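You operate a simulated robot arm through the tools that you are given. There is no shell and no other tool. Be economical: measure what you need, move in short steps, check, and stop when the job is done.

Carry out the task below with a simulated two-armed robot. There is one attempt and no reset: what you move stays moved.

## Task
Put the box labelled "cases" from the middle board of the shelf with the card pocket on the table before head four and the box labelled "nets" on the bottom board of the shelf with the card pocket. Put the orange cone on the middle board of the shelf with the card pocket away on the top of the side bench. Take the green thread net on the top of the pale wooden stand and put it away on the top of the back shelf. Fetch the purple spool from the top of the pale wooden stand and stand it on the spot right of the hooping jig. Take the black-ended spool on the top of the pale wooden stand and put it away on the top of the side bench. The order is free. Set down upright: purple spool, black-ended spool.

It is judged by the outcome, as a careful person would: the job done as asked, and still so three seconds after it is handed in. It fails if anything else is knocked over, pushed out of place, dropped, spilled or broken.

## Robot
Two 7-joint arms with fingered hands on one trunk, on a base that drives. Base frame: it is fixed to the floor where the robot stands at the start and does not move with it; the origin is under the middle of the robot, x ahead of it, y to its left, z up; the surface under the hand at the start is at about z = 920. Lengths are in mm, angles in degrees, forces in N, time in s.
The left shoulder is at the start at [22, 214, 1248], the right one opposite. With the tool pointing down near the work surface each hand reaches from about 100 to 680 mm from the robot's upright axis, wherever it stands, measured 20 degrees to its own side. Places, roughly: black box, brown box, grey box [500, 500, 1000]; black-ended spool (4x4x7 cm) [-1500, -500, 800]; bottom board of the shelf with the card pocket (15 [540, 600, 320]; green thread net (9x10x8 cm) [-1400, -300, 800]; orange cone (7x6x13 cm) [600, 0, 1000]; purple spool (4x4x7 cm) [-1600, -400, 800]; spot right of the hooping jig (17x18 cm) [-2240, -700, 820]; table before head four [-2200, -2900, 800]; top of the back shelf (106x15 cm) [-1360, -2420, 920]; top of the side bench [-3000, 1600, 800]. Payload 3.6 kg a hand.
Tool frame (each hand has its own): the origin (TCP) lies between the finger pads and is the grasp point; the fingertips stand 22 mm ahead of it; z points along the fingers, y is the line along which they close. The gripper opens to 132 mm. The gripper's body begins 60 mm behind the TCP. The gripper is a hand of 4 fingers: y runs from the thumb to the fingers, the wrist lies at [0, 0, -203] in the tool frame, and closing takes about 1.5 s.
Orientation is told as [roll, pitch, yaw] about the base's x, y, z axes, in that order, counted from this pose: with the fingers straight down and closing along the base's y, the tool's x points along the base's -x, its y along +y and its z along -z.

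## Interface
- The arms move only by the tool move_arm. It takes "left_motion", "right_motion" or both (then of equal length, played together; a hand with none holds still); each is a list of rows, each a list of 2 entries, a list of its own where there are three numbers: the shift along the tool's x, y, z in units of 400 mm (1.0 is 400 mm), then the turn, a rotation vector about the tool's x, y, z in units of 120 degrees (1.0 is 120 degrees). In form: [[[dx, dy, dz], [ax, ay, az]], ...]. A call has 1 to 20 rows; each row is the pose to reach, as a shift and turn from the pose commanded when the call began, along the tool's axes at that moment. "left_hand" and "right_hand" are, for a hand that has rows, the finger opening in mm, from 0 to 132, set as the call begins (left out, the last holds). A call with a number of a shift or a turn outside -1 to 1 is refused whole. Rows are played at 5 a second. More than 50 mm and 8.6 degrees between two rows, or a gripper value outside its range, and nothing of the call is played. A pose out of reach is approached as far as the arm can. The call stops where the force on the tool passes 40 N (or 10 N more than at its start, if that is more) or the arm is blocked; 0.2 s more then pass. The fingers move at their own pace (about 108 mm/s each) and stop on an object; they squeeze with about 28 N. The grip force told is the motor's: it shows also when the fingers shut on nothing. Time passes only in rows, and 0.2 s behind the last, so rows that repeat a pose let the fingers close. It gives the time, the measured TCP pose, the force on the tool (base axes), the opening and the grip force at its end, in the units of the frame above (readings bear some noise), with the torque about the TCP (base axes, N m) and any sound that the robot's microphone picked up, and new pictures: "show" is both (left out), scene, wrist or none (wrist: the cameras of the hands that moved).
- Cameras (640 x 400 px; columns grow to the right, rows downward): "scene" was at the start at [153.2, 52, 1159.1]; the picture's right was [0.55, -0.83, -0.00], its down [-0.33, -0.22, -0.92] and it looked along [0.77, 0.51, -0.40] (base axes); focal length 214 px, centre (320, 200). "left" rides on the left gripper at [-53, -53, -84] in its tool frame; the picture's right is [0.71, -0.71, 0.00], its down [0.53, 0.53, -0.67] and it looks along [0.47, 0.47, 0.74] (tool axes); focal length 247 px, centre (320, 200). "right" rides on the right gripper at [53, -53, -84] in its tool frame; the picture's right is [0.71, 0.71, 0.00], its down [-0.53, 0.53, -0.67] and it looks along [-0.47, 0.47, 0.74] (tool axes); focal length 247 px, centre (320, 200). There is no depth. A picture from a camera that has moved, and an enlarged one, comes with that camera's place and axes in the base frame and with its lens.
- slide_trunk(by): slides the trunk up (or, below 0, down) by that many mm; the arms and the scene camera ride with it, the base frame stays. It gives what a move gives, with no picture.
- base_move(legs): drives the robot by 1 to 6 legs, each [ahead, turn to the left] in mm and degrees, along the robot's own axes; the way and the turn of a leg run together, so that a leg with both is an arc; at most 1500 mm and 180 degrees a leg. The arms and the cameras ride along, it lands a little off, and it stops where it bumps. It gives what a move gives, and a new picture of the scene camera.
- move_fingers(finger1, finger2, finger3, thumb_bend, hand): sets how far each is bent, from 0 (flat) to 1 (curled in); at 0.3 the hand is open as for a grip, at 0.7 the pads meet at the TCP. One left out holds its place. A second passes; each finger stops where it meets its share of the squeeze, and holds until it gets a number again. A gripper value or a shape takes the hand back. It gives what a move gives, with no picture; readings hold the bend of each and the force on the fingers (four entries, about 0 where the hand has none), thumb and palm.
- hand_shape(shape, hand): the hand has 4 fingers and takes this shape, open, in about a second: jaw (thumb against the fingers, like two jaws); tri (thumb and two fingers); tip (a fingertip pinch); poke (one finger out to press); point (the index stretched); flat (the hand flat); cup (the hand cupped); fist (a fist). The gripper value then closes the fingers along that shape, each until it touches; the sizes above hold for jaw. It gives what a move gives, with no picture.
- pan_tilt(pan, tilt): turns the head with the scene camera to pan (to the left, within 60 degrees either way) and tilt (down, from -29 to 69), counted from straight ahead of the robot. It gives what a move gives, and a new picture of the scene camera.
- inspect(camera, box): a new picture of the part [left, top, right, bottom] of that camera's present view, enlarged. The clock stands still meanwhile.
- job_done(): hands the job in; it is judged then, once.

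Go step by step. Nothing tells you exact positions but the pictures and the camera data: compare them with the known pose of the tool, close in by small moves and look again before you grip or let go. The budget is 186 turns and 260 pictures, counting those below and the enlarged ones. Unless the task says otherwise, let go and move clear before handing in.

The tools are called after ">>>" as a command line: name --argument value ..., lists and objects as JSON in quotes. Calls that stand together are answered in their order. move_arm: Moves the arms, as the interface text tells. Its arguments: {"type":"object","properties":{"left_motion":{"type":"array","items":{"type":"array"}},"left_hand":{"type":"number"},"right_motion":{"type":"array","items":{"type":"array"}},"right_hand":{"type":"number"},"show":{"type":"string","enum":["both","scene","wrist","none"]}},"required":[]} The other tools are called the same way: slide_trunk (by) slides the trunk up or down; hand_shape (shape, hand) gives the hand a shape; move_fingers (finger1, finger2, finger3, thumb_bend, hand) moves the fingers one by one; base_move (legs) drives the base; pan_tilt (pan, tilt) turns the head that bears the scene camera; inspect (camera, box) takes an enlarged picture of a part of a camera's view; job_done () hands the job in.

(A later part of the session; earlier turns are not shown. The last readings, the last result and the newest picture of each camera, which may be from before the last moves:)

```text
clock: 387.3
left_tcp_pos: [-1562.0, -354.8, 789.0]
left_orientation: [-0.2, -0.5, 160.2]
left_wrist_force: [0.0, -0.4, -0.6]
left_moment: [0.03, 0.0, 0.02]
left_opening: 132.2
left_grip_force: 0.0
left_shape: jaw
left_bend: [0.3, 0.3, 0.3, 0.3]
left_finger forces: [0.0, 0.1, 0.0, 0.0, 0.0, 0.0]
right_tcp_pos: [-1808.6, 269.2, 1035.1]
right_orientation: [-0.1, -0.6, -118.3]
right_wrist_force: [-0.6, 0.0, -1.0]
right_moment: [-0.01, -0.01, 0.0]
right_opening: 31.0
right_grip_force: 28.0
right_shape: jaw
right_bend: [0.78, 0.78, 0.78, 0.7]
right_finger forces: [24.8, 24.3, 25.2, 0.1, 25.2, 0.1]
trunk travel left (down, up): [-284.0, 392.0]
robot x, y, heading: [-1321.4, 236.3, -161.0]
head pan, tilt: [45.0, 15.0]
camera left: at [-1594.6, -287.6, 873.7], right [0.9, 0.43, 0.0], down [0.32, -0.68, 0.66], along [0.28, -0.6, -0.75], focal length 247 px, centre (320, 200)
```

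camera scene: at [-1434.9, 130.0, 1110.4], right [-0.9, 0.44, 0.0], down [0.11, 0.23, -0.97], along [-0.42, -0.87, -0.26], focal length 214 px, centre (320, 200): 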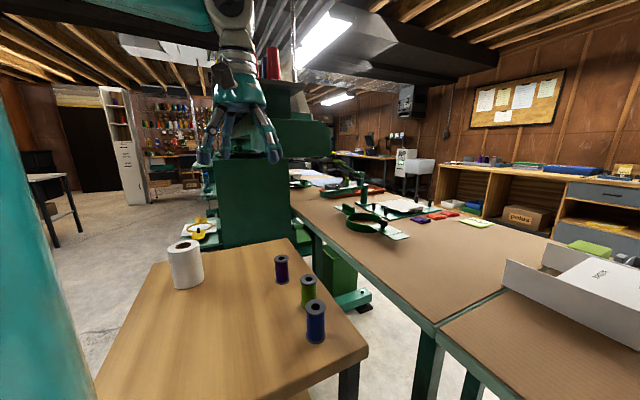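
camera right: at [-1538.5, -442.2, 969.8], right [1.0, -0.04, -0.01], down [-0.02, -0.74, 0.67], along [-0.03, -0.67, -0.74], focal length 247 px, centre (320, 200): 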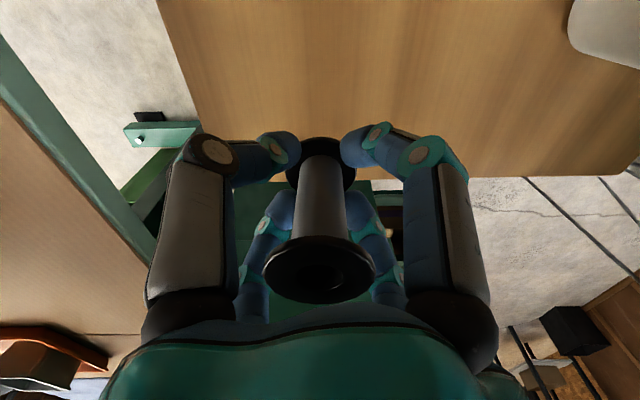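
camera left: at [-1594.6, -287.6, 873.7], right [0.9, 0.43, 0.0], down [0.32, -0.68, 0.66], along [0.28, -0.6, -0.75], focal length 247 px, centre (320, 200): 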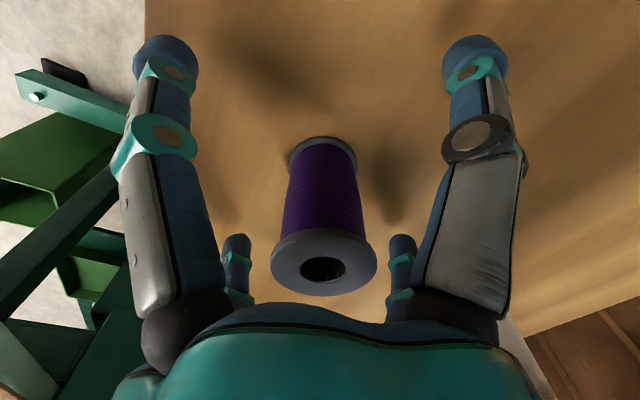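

Centred. I close and lift.

>>> move_arm --left_hand 0 --left_motion '[[[0, 0, 0], [0, 0, 0]], [[0, 0, 0], [0, 0, 0]], [[0, 0, 0], [0, 0, 0]], [[0, 0, 0], [0, 0, 0]], [[0, 0, 0], [0, 0, 0]], [[0, 0, 0], [0, 0, 0]], [[0, 0, 0], [0, 0, 0]], [[0, 0, 0], [0, 0, 0]], [[0, 0, 0], [0, 0, 0]], [[0, 0, 0], [0, 0, 0]], [[0, 0, -0.05], [0, 0, 0]], [[0, 0, -0.17], [0, 0, 0]], [[0, 0, -0.29], [0, 0, 0]], [[0, 0, -0.41], [0, 0, 0]], [[0, 0, -0.5], [0, 0, 0]], [[0, 0, -0.5], [0, 0, 0]]]' --show "both"

```text
clock: 390.7
left_tcp_pos: [-1562.9, -358.5, 988.7]
left_orientation: [-0.1, -0.3, 160.2]
left_wrist_force: [0.6, 0.1, -0.8]
left_moment: [0.02, -0.04, 0.0]
left_opening: 28.9
left_grip_force: 28.1
left_shape: jaw
left_bend: [0.78, 0.78, 0.78, 0.7]
left_finger forces: [24.8, 25.7, 24.8, 0.0, 26.0, 0.0]
right_tcp_pos: [-1806.9, 268.6, 1034.9]
right_orientation: [-0.2, -0.7, -118.2]
right_wrist_force: [1.1, -0.1, 0.5]
right_moment: [0.02, -0.04, 0.01]
right_opening: 31.2
right_grip_force: 28.3
right_shape: jaw
right_bend: [0.78, 0.78, 0.78, 0.7]
right_finger forces: [24.8, 24.5, 25.1, 0.1, 25.2, 0.0]
trunk travel left (down, up): [-284.0, 392.0]
robot x, y, heading: [-1320.3, 238.7, -160.9]
head pan, tilt: [45.0, 15.0]
camera scene: at [-1437.1, 129.2, 924.5], right [-0.9, 0.44, 0.0], down [0.11, 0.23, -0.97], along [-0.42, -0.87, -0.26], focal length 214 px, centre (320, 200)
camera left: at [-1595.6, -290.2, 1073.1], right [0.9, 0.43, 0.0], down [0.32, -0.68, 0.66], along [0.28, -0.6, -0.75], focal length 247 px, centre (320, 200)
```

scene: 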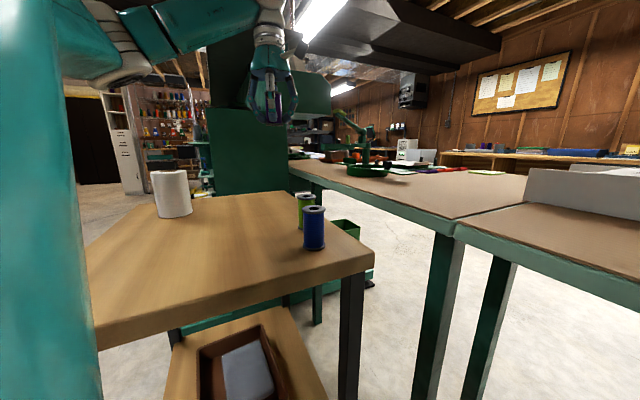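
left: 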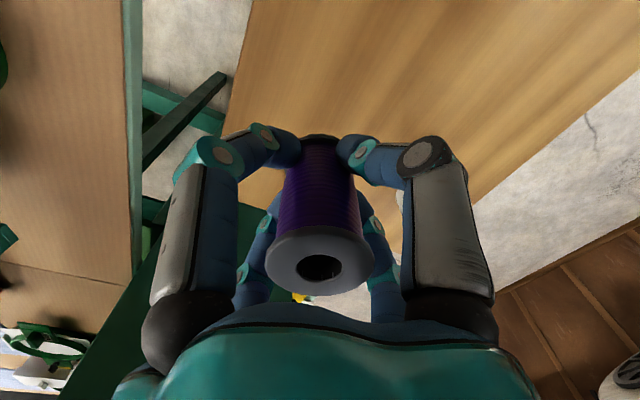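

Purple is held. I raise the trunk, pull the hand in, back off and head west for the side bench.

>>> slide_trunk --by 180

>>> move_arm --left_motion '[[[0.002, -0.09, 0], [0, 0, 0]], [[0.004, -0.18, 0], [0, 0, 0]], [[0.007, -0.274, 0], [0, 0, 0]], [[0.007, -0.274, 0], [0, 0, 0]]]' --show "none"

>>> base_move --legs '[[-500, 0], [0, -31]]'

```text
clock: 392.7
left_tcp_pos: [-1563.4, -356.5, 1167.5]
left_orientation: [-0.2, -0.4, 160.1]
left_wrist_force: [0.1, -0.4, 0.0]
left_moment: [0.01, 0.03, 0.01]
left_opening: 28.8
left_grip_force: 28.1
left_shape: jaw
left_bend: [0.78, 0.78, 0.78, 0.7]
left_finger forces: [24.8, 25.8, 24.7, 0.1, 26.0, 0.0]
right_tcp_pos: [-1806.7, 268.6, 1213.9]
right_orientation: [-0.2, -0.5, -118.3]
right_wrist_force: [-0.8, 0.4, 0.4]
right_moment: [-0.01, -0.01, -0.02]
right_opening: 31.1
right_grip_force: 27.5
right_shape: jaw
right_bend: [0.78, 0.78, 0.78, 0.7]
right_finger forces: [24.8, 24.4, 25.3, 0.1, 25.2, 0.0]
trunk travel left (down, up): [-464.0, 212.0]
robot x, y, heading: [-1323.8, 236.8, -161.0]
head pan, tilt: [45.0, 15.0]
```

```text
clock: 393.7
left_tcp_pos: [-1520.4, -253.1, 1166.4]
left_orientation: [-0.1, -0.5, 160.4]
left_wrist_force: [0.0, 0.6, -0.5]
left_moment: [-0.02, 0.03, 0.03]
left_opening: 28.7
left_grip_force: 27.6
left_shape: jaw
left_bend: [0.78, 0.78, 0.78, 0.7]
left_finger forces: [24.7, 25.8, 24.5, 0.0, 26.1, 0.0]
right_tcp_pos: [-1807.2, 267.8, 1213.8]
right_orientation: [-0.2, -0.6, -118.2]
right_wrist_force: [-0.6, 0.0, -0.1]
right_moment: [-0.01, -0.01, -0.01]
right_opening: 31.3
right_grip_force: 28.0
right_shape: jaw
right_bend: [0.78, 0.78, 0.78, 0.7]
right_finger forces: [24.9, 24.4, 25.2, 0.0, 25.2, 0.0]
trunk travel left (down, up): [-464.0, 212.0]
robot x, y, heading: [-1322.1, 238.4, -161.0]
head pan, tilt: [45.0, 15.0]
```

```text
clock: 398.2
left_tcp_pos: [-1255.5, 81.4, 1165.1]
left_orientation: [-0.2, -0.4, 130.0]
left_wrist_force: [0.5, -0.8, -0.9]
left_moment: [0.01, 0.01, -0.01]
left_opening: 28.6
left_grip_force: 28.3
left_shape: jaw
left_bend: [0.78, 0.78, 0.78, 0.7]
left_finger forces: [24.8, 25.8, 24.7, 0.1, 25.9, 0.0]
right_tcp_pos: [-1240.0, 677.1, 1215.0]
right_orientation: [-0.2, -0.6, -148.4]
right_wrist_force: [0.1, 0.1, -0.1]
right_moment: [0.01, 0.01, 0.01]
right_opening: 31.2
right_grip_force: 27.9
right_shape: jaw
right_bend: [0.78, 0.78, 0.78, 0.7]
right_finger forces: [24.7, 24.3, 25.1, 0.1, 25.1, 0.0]
trunk travel left (down, up): [-464.0, 212.0]
robot x, y, heading: [-840.2, 379.3, 169.2]
head pan, tilt: [45.0, 15.0]
camera scene: at [-993.1, 345.3, 1110.4], right [-0.56, 0.83, 0.0], down [0.22, 0.15, -0.97], along [-0.8, -0.54, -0.26], focal length 214 px, centre (320, 200)
```

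scene: 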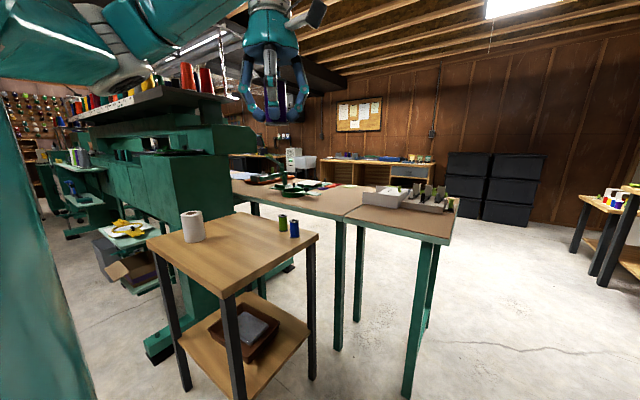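

>>> base_move --legs '[[0, -5], [950, 0], [0, 5], [1000, 0]]'

```text
clock: 409.1
left_tcp_pos: [-3182.7, 483.8, 1166.4]
left_orientation: [-0.2, -0.4, 131.5]
left_wrist_force: [-0.2, 0.4, -0.5]
left_moment: [0.0, -0.03, 0.0]
left_opening: 28.9
left_grip_force: 28.1
left_shape: jaw
left_bend: [0.78, 0.78, 0.78, 0.7]
left_finger forces: [24.9, 26.1, 24.9, 0.0, 26.0, 0.0]
right_tcp_pos: [-3184.1, 1081.2, 1214.5]
right_orientation: [-0.2, -0.6, -146.9]
right_wrist_force: [0.1, 0.1, -0.2]
right_moment: [0.03, 0.03, 0.01]
right_opening: 31.1
right_grip_force: 28.3
right_shape: jaw
right_bend: [0.78, 0.78, 0.78, 0.7]
right_finger forces: [24.8, 24.3, 25.2, 0.0, 25.2, 0.1]
trunk travel left (down, up): [-464.0, 212.0]
robot x, y, heading: [-2778.4, 798.7, 170.7]
head pan, tilt: [45.0, 15.0]
camera scene: at [-2927.9, 755.1, 1110.3], right [-0.59, 0.81, 0.0], down [0.21, 0.15, -0.97], along [-0.78, -0.57, -0.26], focal length 214 px, centre (320, 200)
```

scene: 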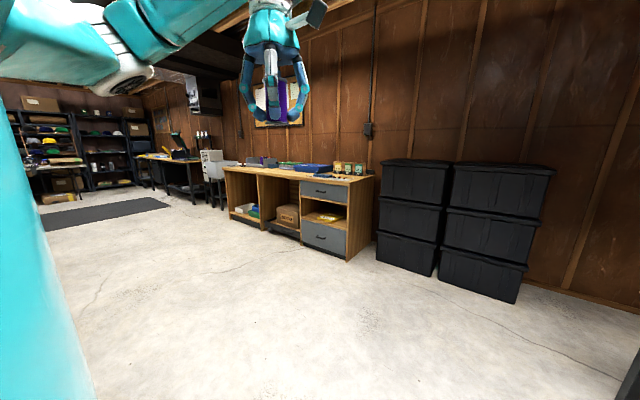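

>>> base_move --legs '[[375, 3], [0, -33]]'

>>> base_move --legs '[[0, -34]]'

>>> pan_tilt --pan -15 --tilt 30

```text
clock: 413.1
left_tcp_pos: [-3645.3, 784.1, 1166.6]
left_orientation: [-0.2, -0.4, 100.7]
left_wrist_force: [-0.7, 0.7, -0.1]
left_moment: [0.0, -0.01, -0.01]
left_opening: 28.5
left_grip_force: 28.3
left_shape: jaw
left_bend: [0.78, 0.78, 0.78, 0.7]
left_finger forces: [24.8, 25.9, 24.9, 0.0, 25.8, 0.0]
right_tcp_pos: [-3341.3, 1296.8, 1216.0]
right_orientation: [-0.2, -0.6, -177.7]
right_wrist_force: [0.7, -0.8, 0.4]
right_moment: [0.01, -0.02, -0.02]
right_opening: 31.3
right_grip_force: 27.5
right_shape: jaw
right_bend: [0.78, 0.78, 0.78, 0.7]
right_finger forces: [24.7, 24.2, 25.2, 0.1, 25.1, 0.0]
trunk travel left (down, up): [-464.0, 212.0]
robot x, y, heading: [-3151.3, 826.2, 140.1]
head pan, tilt: [45.0, 15.0]
camera scene: at [-3304.1, 867.6, 1110.3], right [-0.09, 1.0, 0.0], down [0.26, 0.02, -0.97], along [-0.96, -0.08, -0.26], focal length 214 px, centre (320, 200)
```

scene: 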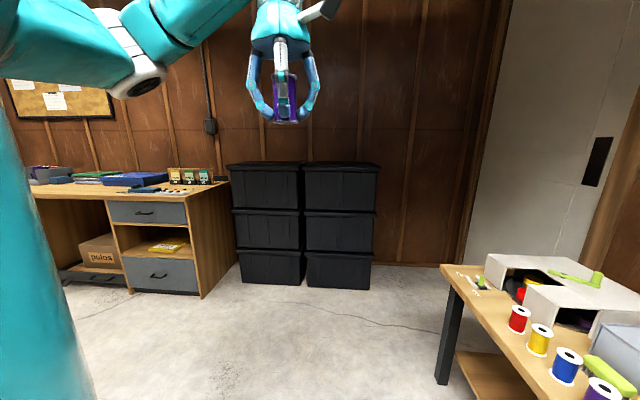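

```text
clock: 415.2
left_tcp_pos: [-3585.7, 1068.8, 1166.2]
left_orientation: [-0.2, -0.4, 66.9]
left_wrist_force: [0.2, -0.6, 0.3]
left_moment: [0.0, -0.01, 0.02]
left_opening: 28.2
left_grip_force: 28.0
left_shape: jaw
left_bend: [0.78, 0.78, 0.78, 0.7]
left_finger forces: [24.9, 25.8, 24.7, 0.0, 25.6, 0.1]
right_tcp_pos: [-3045.5, 1326.0, 1216.0]
right_orientation: [-0.2, -0.6, 148.5]
right_wrist_force: [-0.4, -0.4, 0.3]
right_moment: [-0.01, -0.03, -0.03]
right_opening: 30.9
right_grip_force: 28.0
right_shape: jaw
right_bend: [0.78, 0.78, 0.78, 0.7]
right_finger forces: [24.7, 24.1, 25.1, 0.0, 25.2, 0.0]
trunk travel left (down, up): [-464.0, 212.0]
robot x, y, heading: [-3180.5, 821.0, 106.3]
head pan, tilt: [45.0, 15.0]
camera scene: at [-3282.6, 941.3, 1110.3], right [0.48, 0.88, 0.0], down [0.23, -0.13, -0.97], along [-0.85, 0.46, -0.26], focal length 214 px, centre (320, 200)
```

scene: 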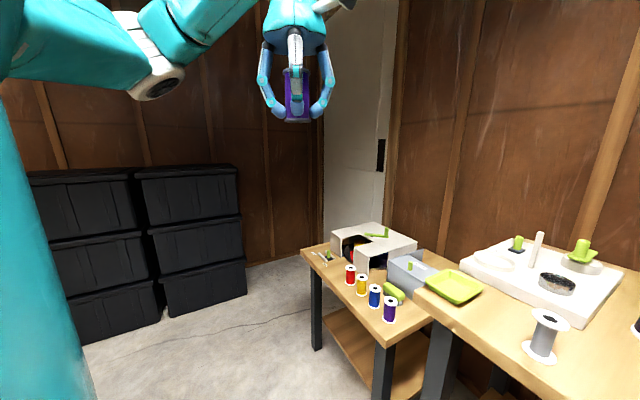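

```text
clock: 416.5
left_tcp_pos: [-3586.0, 1068.2, 1167.2]
left_orientation: [-0.2, -0.5, 66.8]
left_wrist_force: [-0.1, 0.3, -0.8]
left_moment: [0.0, -0.01, -0.01]
left_opening: 28.4
left_grip_force: 27.8
left_shape: jaw
left_bend: [0.78, 0.78, 0.78, 0.7]
left_finger forces: [25.0, 25.8, 24.7, 0.0, 25.7, 0.1]
right_tcp_pos: [-3047.1, 1325.2, 1216.4]
right_orientation: [-0.2, -0.6, 148.4]
right_wrist_force: [0.0, -0.4, 0.3]
right_moment: [0.0, -0.03, 0.01]
right_opening: 31.2
right_grip_force: 27.3
right_shape: jaw
right_bend: [0.78, 0.78, 0.78, 0.7]
right_finger forces: [24.7, 24.3, 25.2, 0.0, 25.1, 0.0]
trunk travel left (down, up): [-464.0, 212.0]
robot x, y, heading: [-3177.8, 820.3, 106.2]
head pan, tilt: [-15.0, 30.0]
camera scene: at [-3202.5, 986.3, 1086.2], right [1.0, 0.02, 0.0], down [0.01, -0.5, -0.87], along [-0.02, 0.87, -0.5], focal length 214 px, centre (320, 200)
```

scene: 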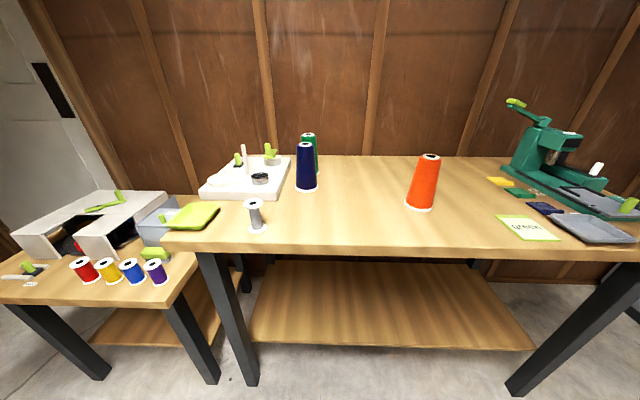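

Bench state unchanged. The black-ended spool goes to about [−3100,1420], left of the cone. I bring it over and down.

>>> move_arm --right_motion '[[[-0.08, -0.044, 0.04], [0, 0, 0]], [[-0.16, -0.088, 0.1], [0, 0, 0]], [[-0.2375, -0.1325, 0.18], [0, 0, 0]], [[-0.2375, -0.1325, 0.3], [0, 0, 0]], [[-0.2375, -0.1325, 0.42], [0, 0, 0]], [[-0.2375, -0.1325, 0.54], [0, 0, 0]], [[-0.2375, -0.1325, 0.66], [0, 0, 0]], [[-0.2375, -0.1325, 0.78], [0, 0, 0]], [[-0.2375, -0.1325, 0.87], [0, 0, 0]], [[-0.2375, -0.1325, 0.87], [0, 0, 0]]]' --show "both"

```text
clock: 418.7
left_tcp_pos: [-3585.3, 1067.7, 1168.7]
left_orientation: [-0.2, -0.5, 66.8]
left_wrist_force: [-0.1, 0.3, 0.4]
left_moment: [-0.01, -0.04, -0.01]
left_opening: 28.3
left_grip_force: 27.5
left_shape: jaw
left_bend: [0.78, 0.78, 0.78, 0.7]
left_finger forces: [25.0, 26.0, 24.8, 0.0, 25.8, 0.0]
right_tcp_pos: [-3102.9, 1424.5, 873.0]
right_orientation: [-0.3, -0.6, 148.5]
right_wrist_force: [0.0, -0.2, 0.5]
right_moment: [-0.02, -0.01, -0.02]
right_opening: 31.3
right_grip_force: 28.3
right_shape: jaw
right_bend: [0.78, 0.78, 0.78, 0.7]
right_finger forces: [24.7, 24.1, 25.0, 0.1, 25.0, 0.0]
trunk travel left (down, up): [-464.0, 212.0]
robot x, y, heading: [-3179.3, 818.9, 106.3]
head pan, tilt: [-15.0, 30.0]
camera scene: at [-3202.4, 986.3, 1086.2], right [1.0, 0.02, 0.0], down [0.01, -0.5, -0.87], along [-0.02, 0.87, -0.5], focal length 214 px, centre (320, 200)
camera right: at [-3028.1, 1441.7, 957.4], right [0.23, -0.97, -0.01], down [-0.72, -0.18, 0.67], along [-0.66, -0.15, -0.74], focal length 247 px, centre (320, 200)
```

scene: 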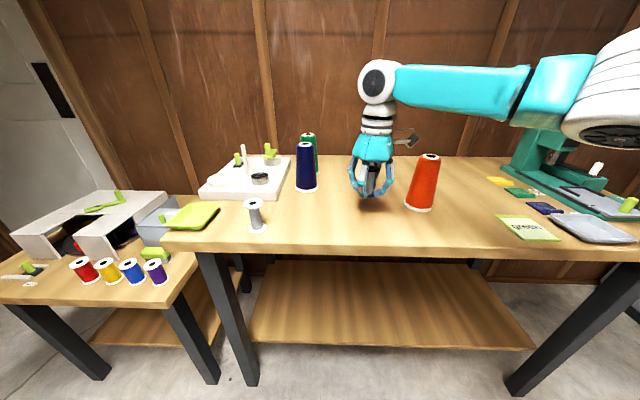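
right: 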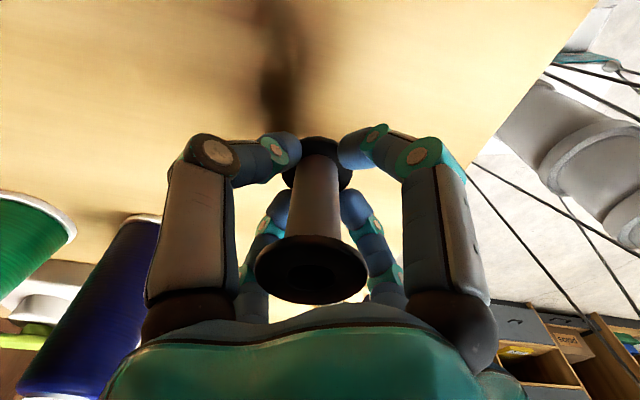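

>>> move_arm --right_motion '[[[0, 0, 0.05], [0, 0, 0]], [[0, 0, 0.08], [0, 0, 0]], [[0, 0, 0.09], [0, 0, 0]], [[0, 0, 0.096], [0, 0, 0]], [[0, 0, 0.1], [0, 0, 0]], [[0, 0, 0.1], [0, 0, 0]]]' --show "none"

```text
clock: 420.1
left_tcp_pos: [-3584.1, 1069.0, 1168.0]
left_orientation: [-0.2, -0.3, 67.0]
left_wrist_force: [-0.3, 0.7, -1.0]
left_moment: [-0.01, 0.03, 0.01]
left_opening: 28.2
left_grip_force: 27.9
left_shape: jaw
left_bend: [0.78, 0.78, 0.78, 0.7]
left_finger forces: [25.0, 25.9, 24.8, 0.0, 25.8, 0.0]
right_tcp_pos: [-3103.2, 1424.1, 831.1]
right_orientation: [-0.2, -0.6, 148.5]
right_wrist_force: [-0.3, -0.3, -0.3]
right_moment: [0.01, 0.02, 0.01]
right_opening: 30.6
right_grip_force: 28.4
right_shape: jaw
right_bend: [0.78, 0.78, 0.78, 0.7]
right_finger forces: [24.6, 24.2, 25.0, 0.0, 25.0, 0.1]
trunk travel left (down, up): [-464.0, 212.0]
robot x, y, heading: [-3178.6, 823.6, 106.2]
head pan, tilt: [-15.0, 30.0]
```

>>> move_arm --right_motion '[[[0, 0, 0.006], [0, 0, 0]], [[0, 0, 0.012], [0, 0, 0]], [[0, 0, 0.018], [0, 0, 0]], [[0, 0, 0.018], [0, 0, 0]]]' --show "wrist"

```text
clock: 421.1
left_tcp_pos: [-3584.2, 1068.1, 1168.0]
left_orientation: [-0.1, -0.4, 67.0]
left_wrist_force: [-0.4, -0.8, -0.5]
left_moment: [0.01, 0.01, -0.02]
left_opening: 28.4
left_grip_force: 28.6
left_shape: jaw
left_bend: [0.78, 0.78, 0.78, 0.7]
left_finger forces: [25.0, 26.0, 24.8, 0.0, 25.9, 0.0]
right_tcp_pos: [-3103.0, 1423.1, 823.0]
right_orientation: [-0.3, -0.8, 148.4]
right_wrist_force: [-0.3, -0.3, 3.5]
right_moment: [0.04, -0.01, 0.01]
right_opening: 31.0
right_grip_force: 27.5
right_shape: jaw
right_bend: [0.78, 0.78, 0.78, 0.7]
right_finger forces: [25.0, 24.3, 25.3, 0.0, 25.7, 0.1]
trunk travel left (down, up): [-464.0, 212.0]
robot x, y, heading: [-3179.9, 816.6, 106.0]
head pan, tilt: [-15.0, 30.0]
camera right: at [-3029.4, 1440.9, 908.4], right [0.23, -0.97, -0.01], down [-0.72, -0.18, 0.67], along [-0.66, -0.15, -0.74], focal length 247 px, centre (320, 200)
```

right: 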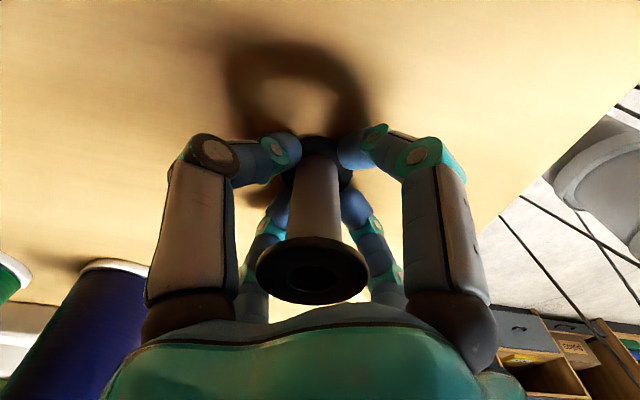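

Light contact: the spool is at the bench. I press 1 mm more and release.

>>> move_arm --right_hand 132 --right_motion '[[[0, 0, 0.002], [0, 0, 0]], [[0, 0, 0.002], [0, 0, 0]], [[0, 0, 0.002], [0, 0, 0]], [[0, 0, 0.002], [0, 0, 0]], [[0, 0, 0.002], [0, 0, 0]], [[0, 0, 0.002], [0, 0, 0]], [[0, 0, -0.04], [0, 0, 0]], [[0, 0, -0.14], [0, 0, 0]], [[0, 0, -0.26], [0, 0, 0]], [[0, 0, -0.38], [0, 0, 0]], [[0, 0, -0.5], [0, 0, 0]], [[0, 0, -0.5], [0, 0, 0]]]' --show "scene"

>>> inspect --camera "scene" --box '[220, 110, 480, 270]'

```text
clock: 423.7
left_tcp_pos: [-3586.2, 1068.5, 1168.1]
left_orientation: [-0.2, -0.4, 66.9]
left_wrist_force: [0.4, -0.8, -0.7]
left_moment: [-0.02, 0.02, -0.01]
left_opening: 28.2
left_grip_force: 28.0
left_shape: jaw
left_bend: [0.78, 0.78, 0.78, 0.7]
left_finger forces: [24.9, 25.9, 24.7, 0.0, 25.8, 0.1]
right_tcp_pos: [-3101.7, 1421.4, 1025.6]
right_orientation: [-0.2, -0.6, 148.5]
right_wrist_force: [0.5, 0.4, 0.4]
right_moment: [0.0, 0.03, 0.01]
right_opening: 131.8
right_grip_force: 0.0
right_shape: jaw
right_bend: [0.3, 0.3, 0.3, 0.3]
right_finger forces: [0.1, 0.0, 0.1, 0.0, 0.1, 0.0]
trunk travel left (down, up): [-464.0, 212.0]
robot x, y, heading: [-3182.1, 821.7, 106.3]
head pan, tilt: [-15.0, 30.0]
camera scene: at [-3202.5, 986.7, 1086.1], right [1.0, 0.02, 0.0], down [0.01, -0.5, -0.87], along [-0.02, 0.87, -0.5], focal length 214 px, centre (320, 200)
```

scene: 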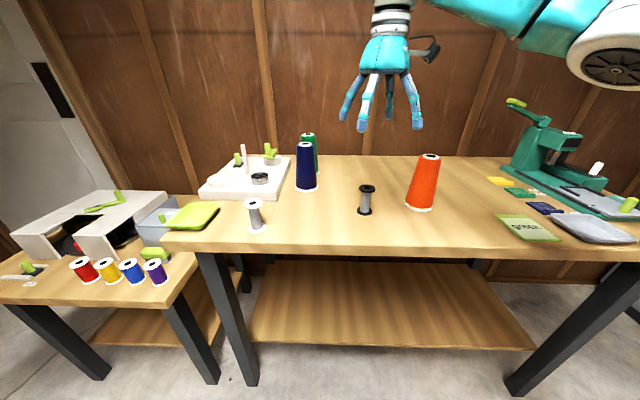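

```text
2.46 times, centred on (350, 190) of scene
camera zoom: at [-3202.5, 986.7, 1086.1], right [1.0, 0.02, 0.0], down [0.01, -0.5, -0.87], along [-0.02, 0.87, -0.5], focal length 528 px, centre (246, 225)
```

zoom: 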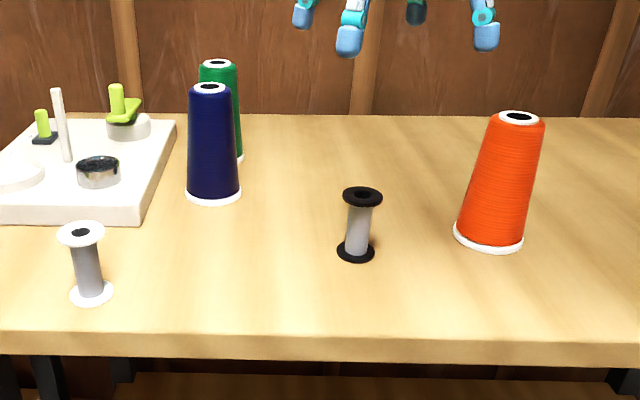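

The black-ended spool stands upright by the cone. Last: purple to the spot right of the hooping jig. I reverse south along the jig table's west side and turn to face it.

>>> base_move --legs '[[-300, 0], [0, -14], [-1050, 0]]'

>>> base_move --legs '[[0, -30], [0, -26]]'

>>> pan_tilt --pan -20 --tilt 18

```text
clock: 431.7
left_tcp_pos: [-3394.5, -194.0, 1168.3]
left_orientation: [-0.1, -0.4, 52.3]
left_wrist_force: [0.1, -0.5, -0.2]
left_moment: [-0.03, 0.03, 0.01]
left_opening: 28.4
left_grip_force: 27.6
left_shape: jaw
left_bend: [0.78, 0.78, 0.78, 0.7]
left_finger forces: [24.9, 25.8, 24.9, 0.0, 25.6, 0.0]
right_tcp_pos: [-2836.7, 26.4, 1026.2]
right_orientation: [-0.3, -0.7, 134.0]
right_wrist_force: [0.0, -1.3, 0.9]
right_moment: [0.01, 0.0, 0.01]
right_opening: 132.3
right_grip_force: 0.0
right_shape: jaw
right_bend: [0.3, 0.3, 0.3, 0.3]
right_finger forces: [0.0, 0.0, 0.0, 0.0, 0.1, 0.0]
trunk travel left (down, up): [-464.0, 212.0]
robot x, y, heading: [-3060.7, -535.7, 92.0]
head pan, tilt: [-15.0, 30.0]
camera scene: at [-3043.2, -369.6, 1086.3], right [0.97, -0.23, 0.0], down [-0.11, -0.49, -0.87], along [0.2, 0.84, -0.5], focal length 214 px, centre (320, 200)
```

scene: 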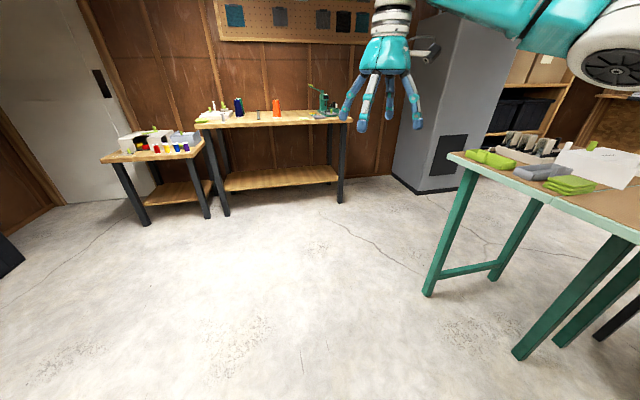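

```text
clock: 434.8
left_tcp_pos: [-2992.1, -62.5, 1168.8]
left_orientation: [-0.1, -0.3, 0.3]
left_wrist_force: [1.2, -0.3, 0.1]
left_moment: [-0.01, -0.01, 0.0]
left_opening: 28.3
left_grip_force: 27.5
left_shape: jaw
left_bend: [0.78, 0.78, 0.78, 0.7]
left_finger forces: [24.8, 26.0, 24.8, 0.1, 25.7, 0.0]
right_tcp_pos: [-2477.6, -366.6, 1025.5]
right_orientation: [-0.1, -0.7, 81.8]
right_wrist_force: [0.7, -0.3, -0.1]
right_moment: [0.02, 0.0, 0.01]
right_opening: 131.8
right_grip_force: 0.1
right_shape: jaw
right_bend: [0.3, 0.3, 0.3, 0.3]
right_finger forces: [0.0, 0.0, 0.0, 0.1, 0.1, 0.0]
trunk travel left (down, up): [-464.0, 212.0]
robot x, y, heading: [-3087.0, -501.6, 38.2]
head pan, tilt: [-15.0, 30.0]
stopped in leg 2: the robot was blocked; the commanded pose is now the measured one
camera scene: at [-2943.7, -419.3, 1086.0], right [0.39, -0.92, 0.0], down [-0.46, -0.2, -0.86], along [0.79, 0.34, -0.5], focal length 214 px, centre (320, 200)
```

scene: 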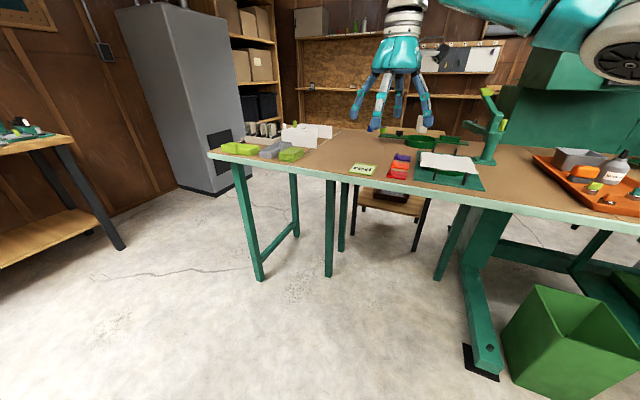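

```text
clock: 435.6
left_tcp_pos: [-2994.0, -63.0, 1168.8]
left_orientation: [-0.1, -0.5, 0.4]
left_wrist_force: [-0.7, -0.6, -2.2]
left_moment: [0.01, 0.02, -0.03]
left_opening: 28.2
left_grip_force: 27.7
left_shape: jaw
left_bend: [0.78, 0.78, 0.78, 0.7]
left_finger forces: [24.8, 26.0, 24.7, 0.0, 25.7, 0.0]
right_tcp_pos: [-2480.6, -365.4, 1026.3]
right_orientation: [-0.2, -0.7, 81.8]
right_wrist_force: [-0.7, 0.8, 0.2]
right_moment: [0.01, -0.02, -0.01]
right_opening: 132.0
right_grip_force: 0.0
right_shape: jaw
right_bend: [0.3, 0.3, 0.3, 0.3]
right_finger forces: [0.1, 0.0, 0.0, 0.1, 0.0, 0.1]
trunk travel left (down, up): [-464.0, 212.0]
robot x, y, heading: [-3089.0, -501.6, 38.2]
head pan, tilt: [-20.0, 18.0]
camera scene: at [-2939.8, -425.3, 1105.4], right [0.31, -0.95, 0.0], down [-0.29, -0.1, -0.95], along [0.9, 0.3, -0.31], focal length 214 px, centre (320, 200)
```

scene: 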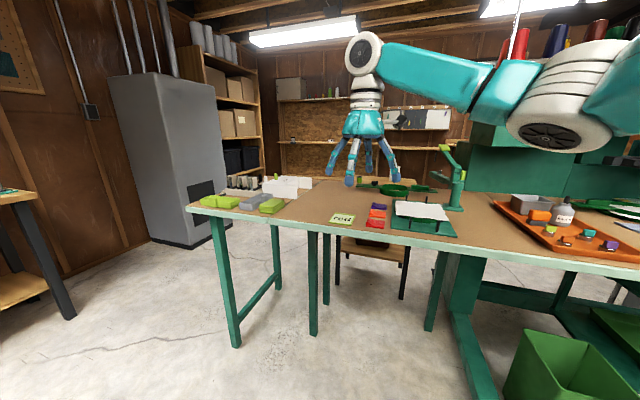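

The hooping jig (green, with the white cloth) and the free spot on its right are visible: gap y −828…−621, centre about [−2250,−715]. I drive to a station for the left arm.

>>> base_move --legs '[[0, -24], [0, -24], [255, 0]]'

>>> base_move --legs '[[0, -27], [0, -26]]'

>>> pan_tilt --pan 50 --tilt 28

```text
clock: 438.7
left_tcp_pos: [-2699.6, -280.9, 1170.0]
left_orientation: [0.1, -0.1, -47.8]
left_wrist_force: [-0.2, 0.0, 0.0]
left_moment: [0.06, 0.0, -0.01]
left_opening: 28.1
left_grip_force: 28.1
left_shape: jaw
left_bend: [0.78, 0.78, 0.78, 0.7]
left_finger forces: [24.8, 26.0, 24.7, 0.0, 25.4, 0.0]
right_tcp_pos: [-2582.3, -867.5, 1028.3]
right_orientation: [-0.2, -0.9, 33.8]
right_wrist_force: [-0.9, -0.5, -0.2]
right_moment: [0.04, 0.0, -0.01]
right_opening: 132.1
right_grip_force: 0.1
right_shape: jaw
right_bend: [0.3, 0.3, 0.3, 0.3]
right_finger forces: [0.1, 0.0, 0.0, 0.1, 0.0, 0.0]
trunk travel left (down, up): [-464.0, 212.0]
robot x, y, heading: [-3086.7, -461.8, -9.2]
head pan, tilt: [-20.0, 18.0]
stopped in leg 3: the robot was blocked; the commanded pose is now the measured one
camera scene: at [-2927.2, -521.8, 1105.4], right [-0.49, -0.87, 0.0], down [-0.27, 0.15, -0.95], along [0.83, -0.46, -0.31], focal length 214 px, centre (320, 200)
```

scene: 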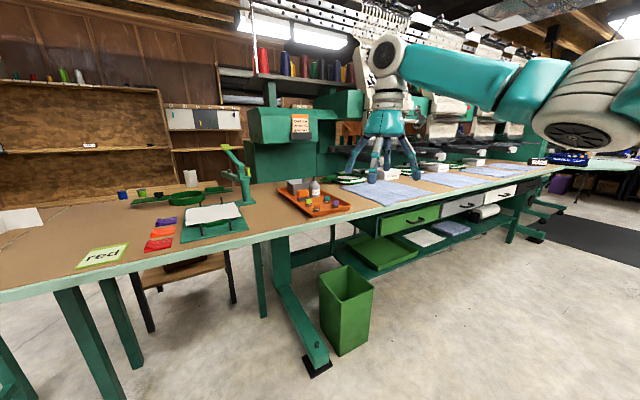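

```text
clock: 441.9
left_tcp_pos: [-2703.2, -659.9, 1169.6]
left_orientation: [-0.1, -0.2, -100.7]
left_wrist_force: [0.9, 0.0, -0.1]
left_moment: [0.02, 0.03, 0.02]
left_opening: 28.2
left_grip_force: 28.1
left_shape: jaw
left_bend: [0.78, 0.78, 0.78, 0.7]
left_finger forces: [24.7, 25.7, 24.7, 0.0, 25.1, 0.0]
right_tcp_pos: [-3099.6, -1107.4, 1029.3]
right_orientation: [-0.3, -0.8, -19.0]
right_wrist_force: [0.3, 0.0, 0.4]
right_moment: [0.01, 0.0, 0.01]
right_opening: 132.1
right_grip_force: 0.1
right_shape: jaw
right_bend: [0.3, 0.3, 0.3, 0.3]
right_finger forces: [0.1, 0.0, 0.0, 0.0, 0.0, 0.0]
trunk travel left (down, up): [-464.0, 212.0]
robot x, y, heading: [-3042.5, -444.3, -61.7]
head pan, tilt: [-20.0, 18.0]
camera scene: at [-2995.3, -603.0, 1105.5], right [-0.99, -0.14, 0.0], down [-0.04, 0.31, -0.95], along [0.13, -0.94, -0.31], focal length 214 px, centre (320, 200)
```

scene: 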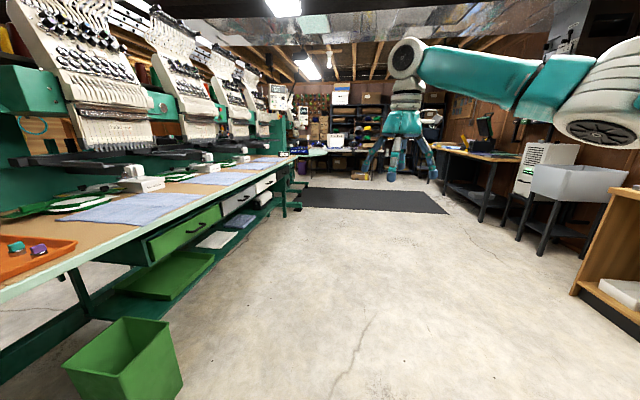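

```text
clock: 443.3
left_tcp_pos: [-2704.6, -660.6, 1169.9]
left_orientation: [0.0, -0.3, -100.6]
left_wrist_force: [0.5, -0.3, 0.8]
left_moment: [0.0, 0.0, 0.03]
left_opening: 27.9
left_grip_force: 28.1
left_shape: jaw
left_bend: [0.78, 0.78, 0.78, 0.7]
left_finger forces: [24.9, 25.8, 24.6, 0.0, 25.3, 0.1]
right_tcp_pos: [-3101.5, -1106.7, 1029.3]
right_orientation: [-0.2, -0.7, -19.0]
right_wrist_force: [-0.9, 0.1, 0.1]
right_moment: [-0.03, 0.03, -0.01]
right_opening: 131.8
right_grip_force: 0.1
right_shape: jaw
right_bend: [0.3, 0.3, 0.3, 0.3]
right_finger forces: [0.0, 0.0, 0.0, 0.1, 0.0, 0.1]
trunk travel left (down, up): [-464.0, 212.0]
robot x, y, heading: [-3042.5, -442.3, -62.0]
head pan, tilt: [50.0, 28.0]
camera scene: at [-2919.6, -529.6, 1089.4], right [-0.21, -0.98, 0.0], down [-0.46, 0.1, -0.88], along [0.86, -0.18, -0.47], focal length 214 px, centre (320, 200)
```

scene: 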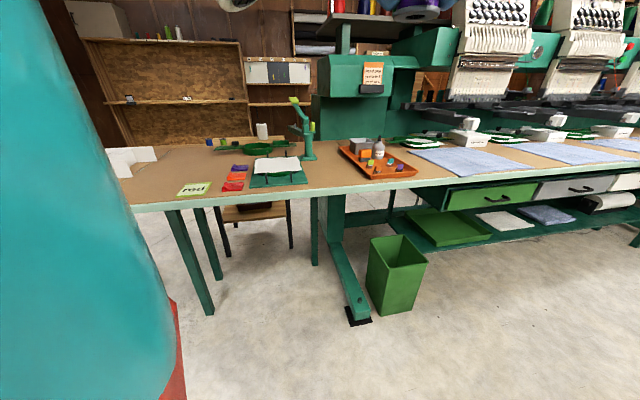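

>>> base_move --legs '[[0, 35], [232, 0]]'

>>> base_move --legs '[[0, -38]]'

```text
clock: 446.8
left_tcp_pos: [-2431.2, -527.6, 1169.1]
left_orientation: [-0.2, -0.3, -65.3]
left_wrist_force: [1.4, 0.5, 0.1]
left_moment: [-0.02, 0.02, -0.03]
left_opening: 28.0
left_grip_force: 28.1
left_shape: jaw
left_bend: [0.78, 0.78, 0.78, 0.7]
left_finger forces: [24.7, 25.8, 24.6, 0.0, 25.0, 0.0]
right_tcp_pos: [-2497.2, -1121.8, 1029.8]
right_orientation: [-0.3, -0.7, 16.3]
right_wrist_force: [-0.7, -0.6, 0.0]
right_moment: [-0.01, 0.02, 0.01]
right_opening: 132.0
right_grip_force: 0.1
right_shape: jaw
right_bend: [0.3, 0.3, 0.3, 0.3]
right_finger forces: [0.0, 0.0, 0.0, 0.0, 0.0, 0.1]
trunk travel left (down, up): [-464.0, 212.0]
robot x, y, heading: [-2840.6, -562.1, -27.0]
head pan, tilt: [50.0, 28.0]
camera scene: at [-2689.4, -562.1, 1089.1], right [0.39, -0.92, 0.0], down [-0.43, -0.19, -0.88], along [0.81, 0.35, -0.47], focal length 214 px, centre (320, 200)
```

scene: 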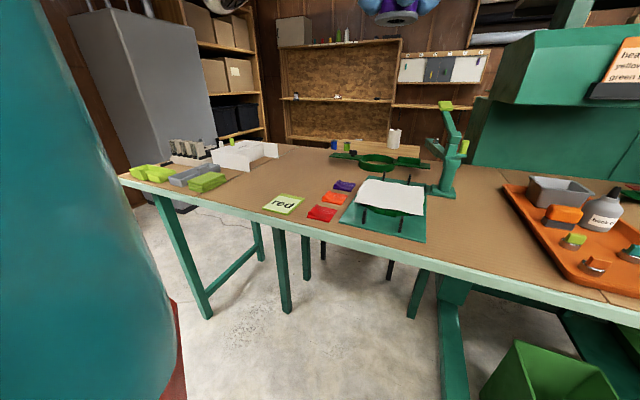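

```text
clock: 449.0
left_tcp_pos: [-2499.0, -796.7, 1170.4]
left_orientation: [-0.2, -0.3, -103.9]
left_wrist_force: [0.0, 0.0, -0.5]
left_moment: [0.0, 0.03, 0.0]
left_opening: 27.9
left_grip_force: 27.8
left_shape: jaw
left_bend: [0.78, 0.78, 0.78, 0.7]
left_finger forces: [24.6, 25.7, 24.6, 0.0, 24.8, 0.0]
right_tcp_pos: [-2919.7, -1219.9, 1029.9]
right_orientation: [-0.3, -0.8, -22.3]
right_wrist_force: [0.4, -0.4, -0.5]
right_moment: [-0.01, 0.0, 0.03]
right_opening: 132.1
right_grip_force: 0.1
right_shape: jaw
right_bend: [0.3, 0.3, 0.3, 0.3]
right_finger forces: [0.0, 0.1, 0.1, 0.0, 0.1, 0.0]
trunk travel left (down, up): [-464.0, 212.0]
robot x, y, heading: [-2817.2, -554.5, -65.2]
head pan, tilt: [50.0, 28.0]
camera scene: at [-2692.5, -647.5, 1089.3], right [-0.26, -0.96, 0.0], down [-0.45, 0.12, -0.88], along [0.85, -0.23, -0.47], focal length 214 px, centre (320, 200)
```

scene: 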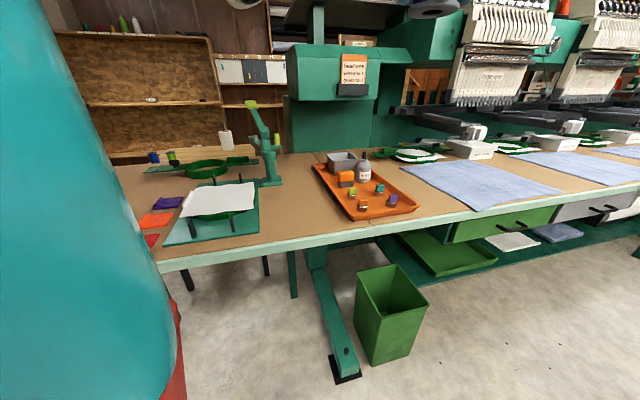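

I can see the gap clearly. I lower the trunk by 90 and move purple over [−2240,−722] with the fingers set diagonal.

>>> slide_trunk --by -90

>>> move_arm --left_motion '[[[0.056, 0.097, 0], [0, 0, 0.043]], [[0.1125, 0.195, 0], [0, 0, 0.087]], [[0.169, 0.292, 0], [0, 0, 0.13]], [[0.225, 0.389, 0], [0, 0, 0.173]], [[0.281, 0.487, 0], [0, 0, 0.217]], [[0.3375, 0.584, 0], [0, 0, 0.26]], [[0.3375, 0.584, 0.12], [0, 0, 0.26]], [[0.3375, 0.584, 0.24], [0, 0, 0.26]], [[0.3375, 0.584, 0.36], [0, 0, 0.26]], [[0.3375, 0.584, 0.45], [0, 0, 0.26]], [[0.3375, 0.584, 0.45], [0, 0, 0.26]]]' --show "both"

```text
clock: 450.2
left_tcp_pos: [-2498.4, -795.7, 1081.4]
left_orientation: [-0.1, -0.3, -103.8]
left_wrist_force: [-0.6, -0.1, -1.0]
left_moment: [0.02, -0.01, 0.01]
left_opening: 28.0
left_grip_force: 28.2
left_shape: jaw
left_bend: [0.78, 0.78, 0.78, 0.7]
left_finger forces: [24.8, 25.8, 24.6, 0.0, 25.1, 0.1]
right_tcp_pos: [-2919.8, -1218.2, 940.4]
right_orientation: [-0.3, -1.0, -22.3]
right_wrist_force: [-0.8, 0.1, -0.3]
right_moment: [0.0, -0.02, -0.03]
right_opening: 131.8
right_grip_force: 0.1
right_shape: jaw
right_bend: [0.3, 0.3, 0.3, 0.3]
right_finger forces: [0.0, 0.1, 0.0, 0.1, 0.0, 0.0]
trunk travel left (down, up): [-374.0, 302.0]
robot x, y, heading: [-2815.9, -558.5, -65.2]
head pan, tilt: [50.0, 28.0]
```

```text
clock: 452.6
left_tcp_pos: [-2244.0, -722.6, 900.5]
left_orientation: [0.1, -0.3, -135.1]
left_wrist_force: [0.4, 0.5, -1.1]
left_moment: [-0.02, 0.02, 0.02]
left_opening: 27.8
left_grip_force: 28.3
left_shape: jaw
left_bend: [0.78, 0.78, 0.78, 0.7]
left_finger forces: [24.6, 25.7, 24.5, 0.0, 24.7, 0.1]
right_tcp_pos: [-2918.5, -1219.7, 940.1]
right_orientation: [-0.3, -0.8, -22.2]
right_wrist_force: [0.0, -0.4, -0.1]
right_moment: [-0.02, 0.0, 0.0]
right_opening: 131.9
right_grip_force: 0.1
right_shape: jaw
right_bend: [0.3, 0.3, 0.3, 0.3]
right_finger forces: [0.0, 0.1, 0.1, 0.0, 0.1, 0.0]
trunk travel left (down, up): [-374.0, 302.0]
robot x, y, heading: [-2813.1, -552.3, -65.0]
head pan, tilt: [50.0, 28.0]
camera scene: at [-2692.4, -647.8, 997.1], right [-0.26, -0.96, 0.0], down [-0.45, 0.12, -0.88], along [0.85, -0.23, -0.47], focal length 214 px, centre (320, 200)
camera left: at [-2320.3, -723.1, 984.6], right [0.0, 1.0, -0.01], down [0.75, 0.0, 0.67], along [0.67, -0.01, -0.75], focal length 247 px, centre (320, 200)
```

scene: 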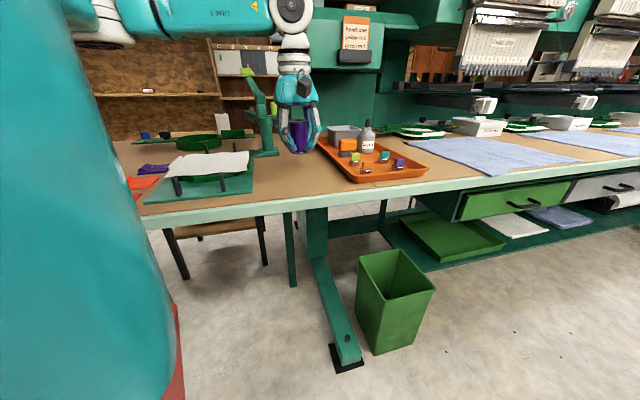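
left: 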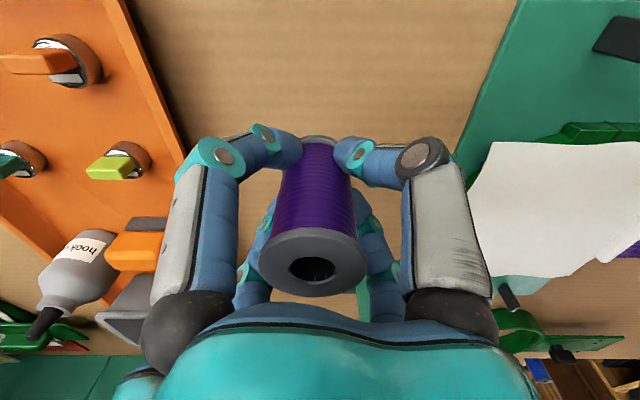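

Perfectly centred between the tray and the jig. I lower the spool.

>>> move_arm --left_motion '[[[0, 0, 0.07], [0, 0, 0]], [[0, 0, 0.115], [0, 0, 0]], [[0, 0, 0.13], [0, 0, 0]], [[0, 0, 0.136], [0, 0, 0]], [[0, 0, 0.141], [0, 0, 0]], [[0, 0, 0.146], [0, 0, 0]], [[0, 0, 0.146], [0, 0, 0]]]' --show "none"

```text
clock: 454.4
left_tcp_pos: [-2240.2, -724.2, 846.0]
left_orientation: [0.9, -0.5, -135.1]
left_wrist_force: [-2.0, 3.1, 17.6]
left_moment: [-0.05, 0.16, -0.02]
left_opening: 28.7
left_grip_force: 27.7
left_shape: jaw
left_bend: [0.78, 0.78, 0.79, 0.7]
left_finger forces: [29.1, 29.5, 28.8, 0.0, 30.8, 0.0]
right_tcp_pos: [-2920.0, -1217.7, 940.6]
right_orientation: [-0.4, -0.9, -22.2]
right_wrist_force: [-0.5, 0.0, -0.8]
right_moment: [-0.01, 0.01, 0.03]
right_opening: 131.9
right_grip_force: 0.0
right_shape: jaw
right_bend: [0.3, 0.3, 0.3, 0.3]
right_finger forces: [0.0, 0.0, 0.0, 0.1, 0.1, 0.0]
trunk travel left (down, up): [-374.0, 302.0]
robot x, y, heading: [-2813.9, -555.2, -65.1]
head pan, tilt: [50.0, 28.0]
stopped in row 7 (left hand): the force on the tool passed its limit at 40 N (the readings are from after the stop); the commanded pose is now the measured one
```

Contact. I ease 1.5 mm, open partly, check, then rise.

>>> move_arm --left_motion '[[[0, 0, -0.004], [0, 0, 0]], [[0, 0, -0.004], [0, 0, 0]]]' --show "none"

>>> move_arm --left_hand 90 --left_motion '[[[0, 0, 0], [0, 0, 0]], [[0, 0, 0], [0, 0, 0]], [[0, 0, 0], [0, 0, 0]], [[0, 0, 0], [0, 0, 0]], [[0, 0, 0], [0, 0, 0]], [[0, 0, 0], [0, 0, 0]]]' --show "wrist"

```text
clock: 455.0
left_tcp_pos: [-2240.6, -725.5, 845.5]
left_orientation: [0.7, -0.5, -135.2]
left_wrist_force: [2.8, -0.1, 14.8]
left_moment: [-0.15, -0.01, 0.04]
left_opening: 28.7
left_grip_force: 28.0
left_shape: jaw
left_bend: [0.78, 0.78, 0.79, 0.7]
left_finger forces: [28.7, 30.1, 28.4, 0.1, 29.7, 0.0]
right_tcp_pos: [-2919.8, -1217.8, 942.0]
right_orientation: [-0.3, -0.9, -22.2]
right_wrist_force: [-0.3, 0.4, -0.3]
right_moment: [-0.02, 0.01, 0.0]
right_opening: 132.0
right_grip_force: 0.0
right_shape: jaw
right_bend: [0.3, 0.3, 0.3, 0.3]
right_finger forces: [0.0, 0.0, 0.1, 0.0, 0.1, 0.0]
trunk travel left (down, up): [-374.0, 302.0]
robot x, y, heading: [-2810.6, -556.1, -65.2]
head pan, tilt: [50.0, 28.0]
```

```text
clock: 456.4
left_tcp_pos: [-2240.6, -724.5, 846.0]
left_orientation: [0.5, -0.4, -135.1]
left_wrist_force: [-0.7, 0.1, 0.2]
left_moment: [0.0, 0.0, -0.02]
left_opening: 89.8
left_grip_force: 0.1
left_shape: jaw
left_bend: [0.29, 0.29, 0.29, 0.68]
left_finger forces: [0.0, 0.0, 0.1, 0.0, 0.0, 0.1]
right_tcp_pos: [-2917.1, -1219.4, 940.6]
right_orientation: [-0.2, -0.8, -22.4]
right_wrist_force: [-0.8, 0.1, 0.4]
right_moment: [0.02, 0.01, 0.02]
right_opening: 131.9
right_grip_force: 0.0
right_shape: jaw
right_bend: [0.3, 0.3, 0.3, 0.3]
right_finger forces: [0.1, 0.0, 0.1, 0.0, 0.1, 0.0]
trunk travel left (down, up): [-374.0, 302.0]
robot x, y, heading: [-2812.3, -552.6, -65.3]
head pan, tilt: [50.0, 28.0]
camera left: at [-2316.8, -723.1, 929.9], right [0.0, 1.0, -0.01], down [0.74, 0.01, 0.67], along [0.67, -0.01, -0.74], focal length 247 px, centre (320, 200)
```

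left: 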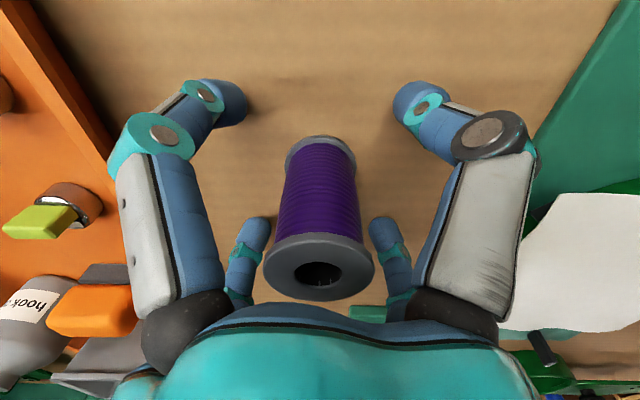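

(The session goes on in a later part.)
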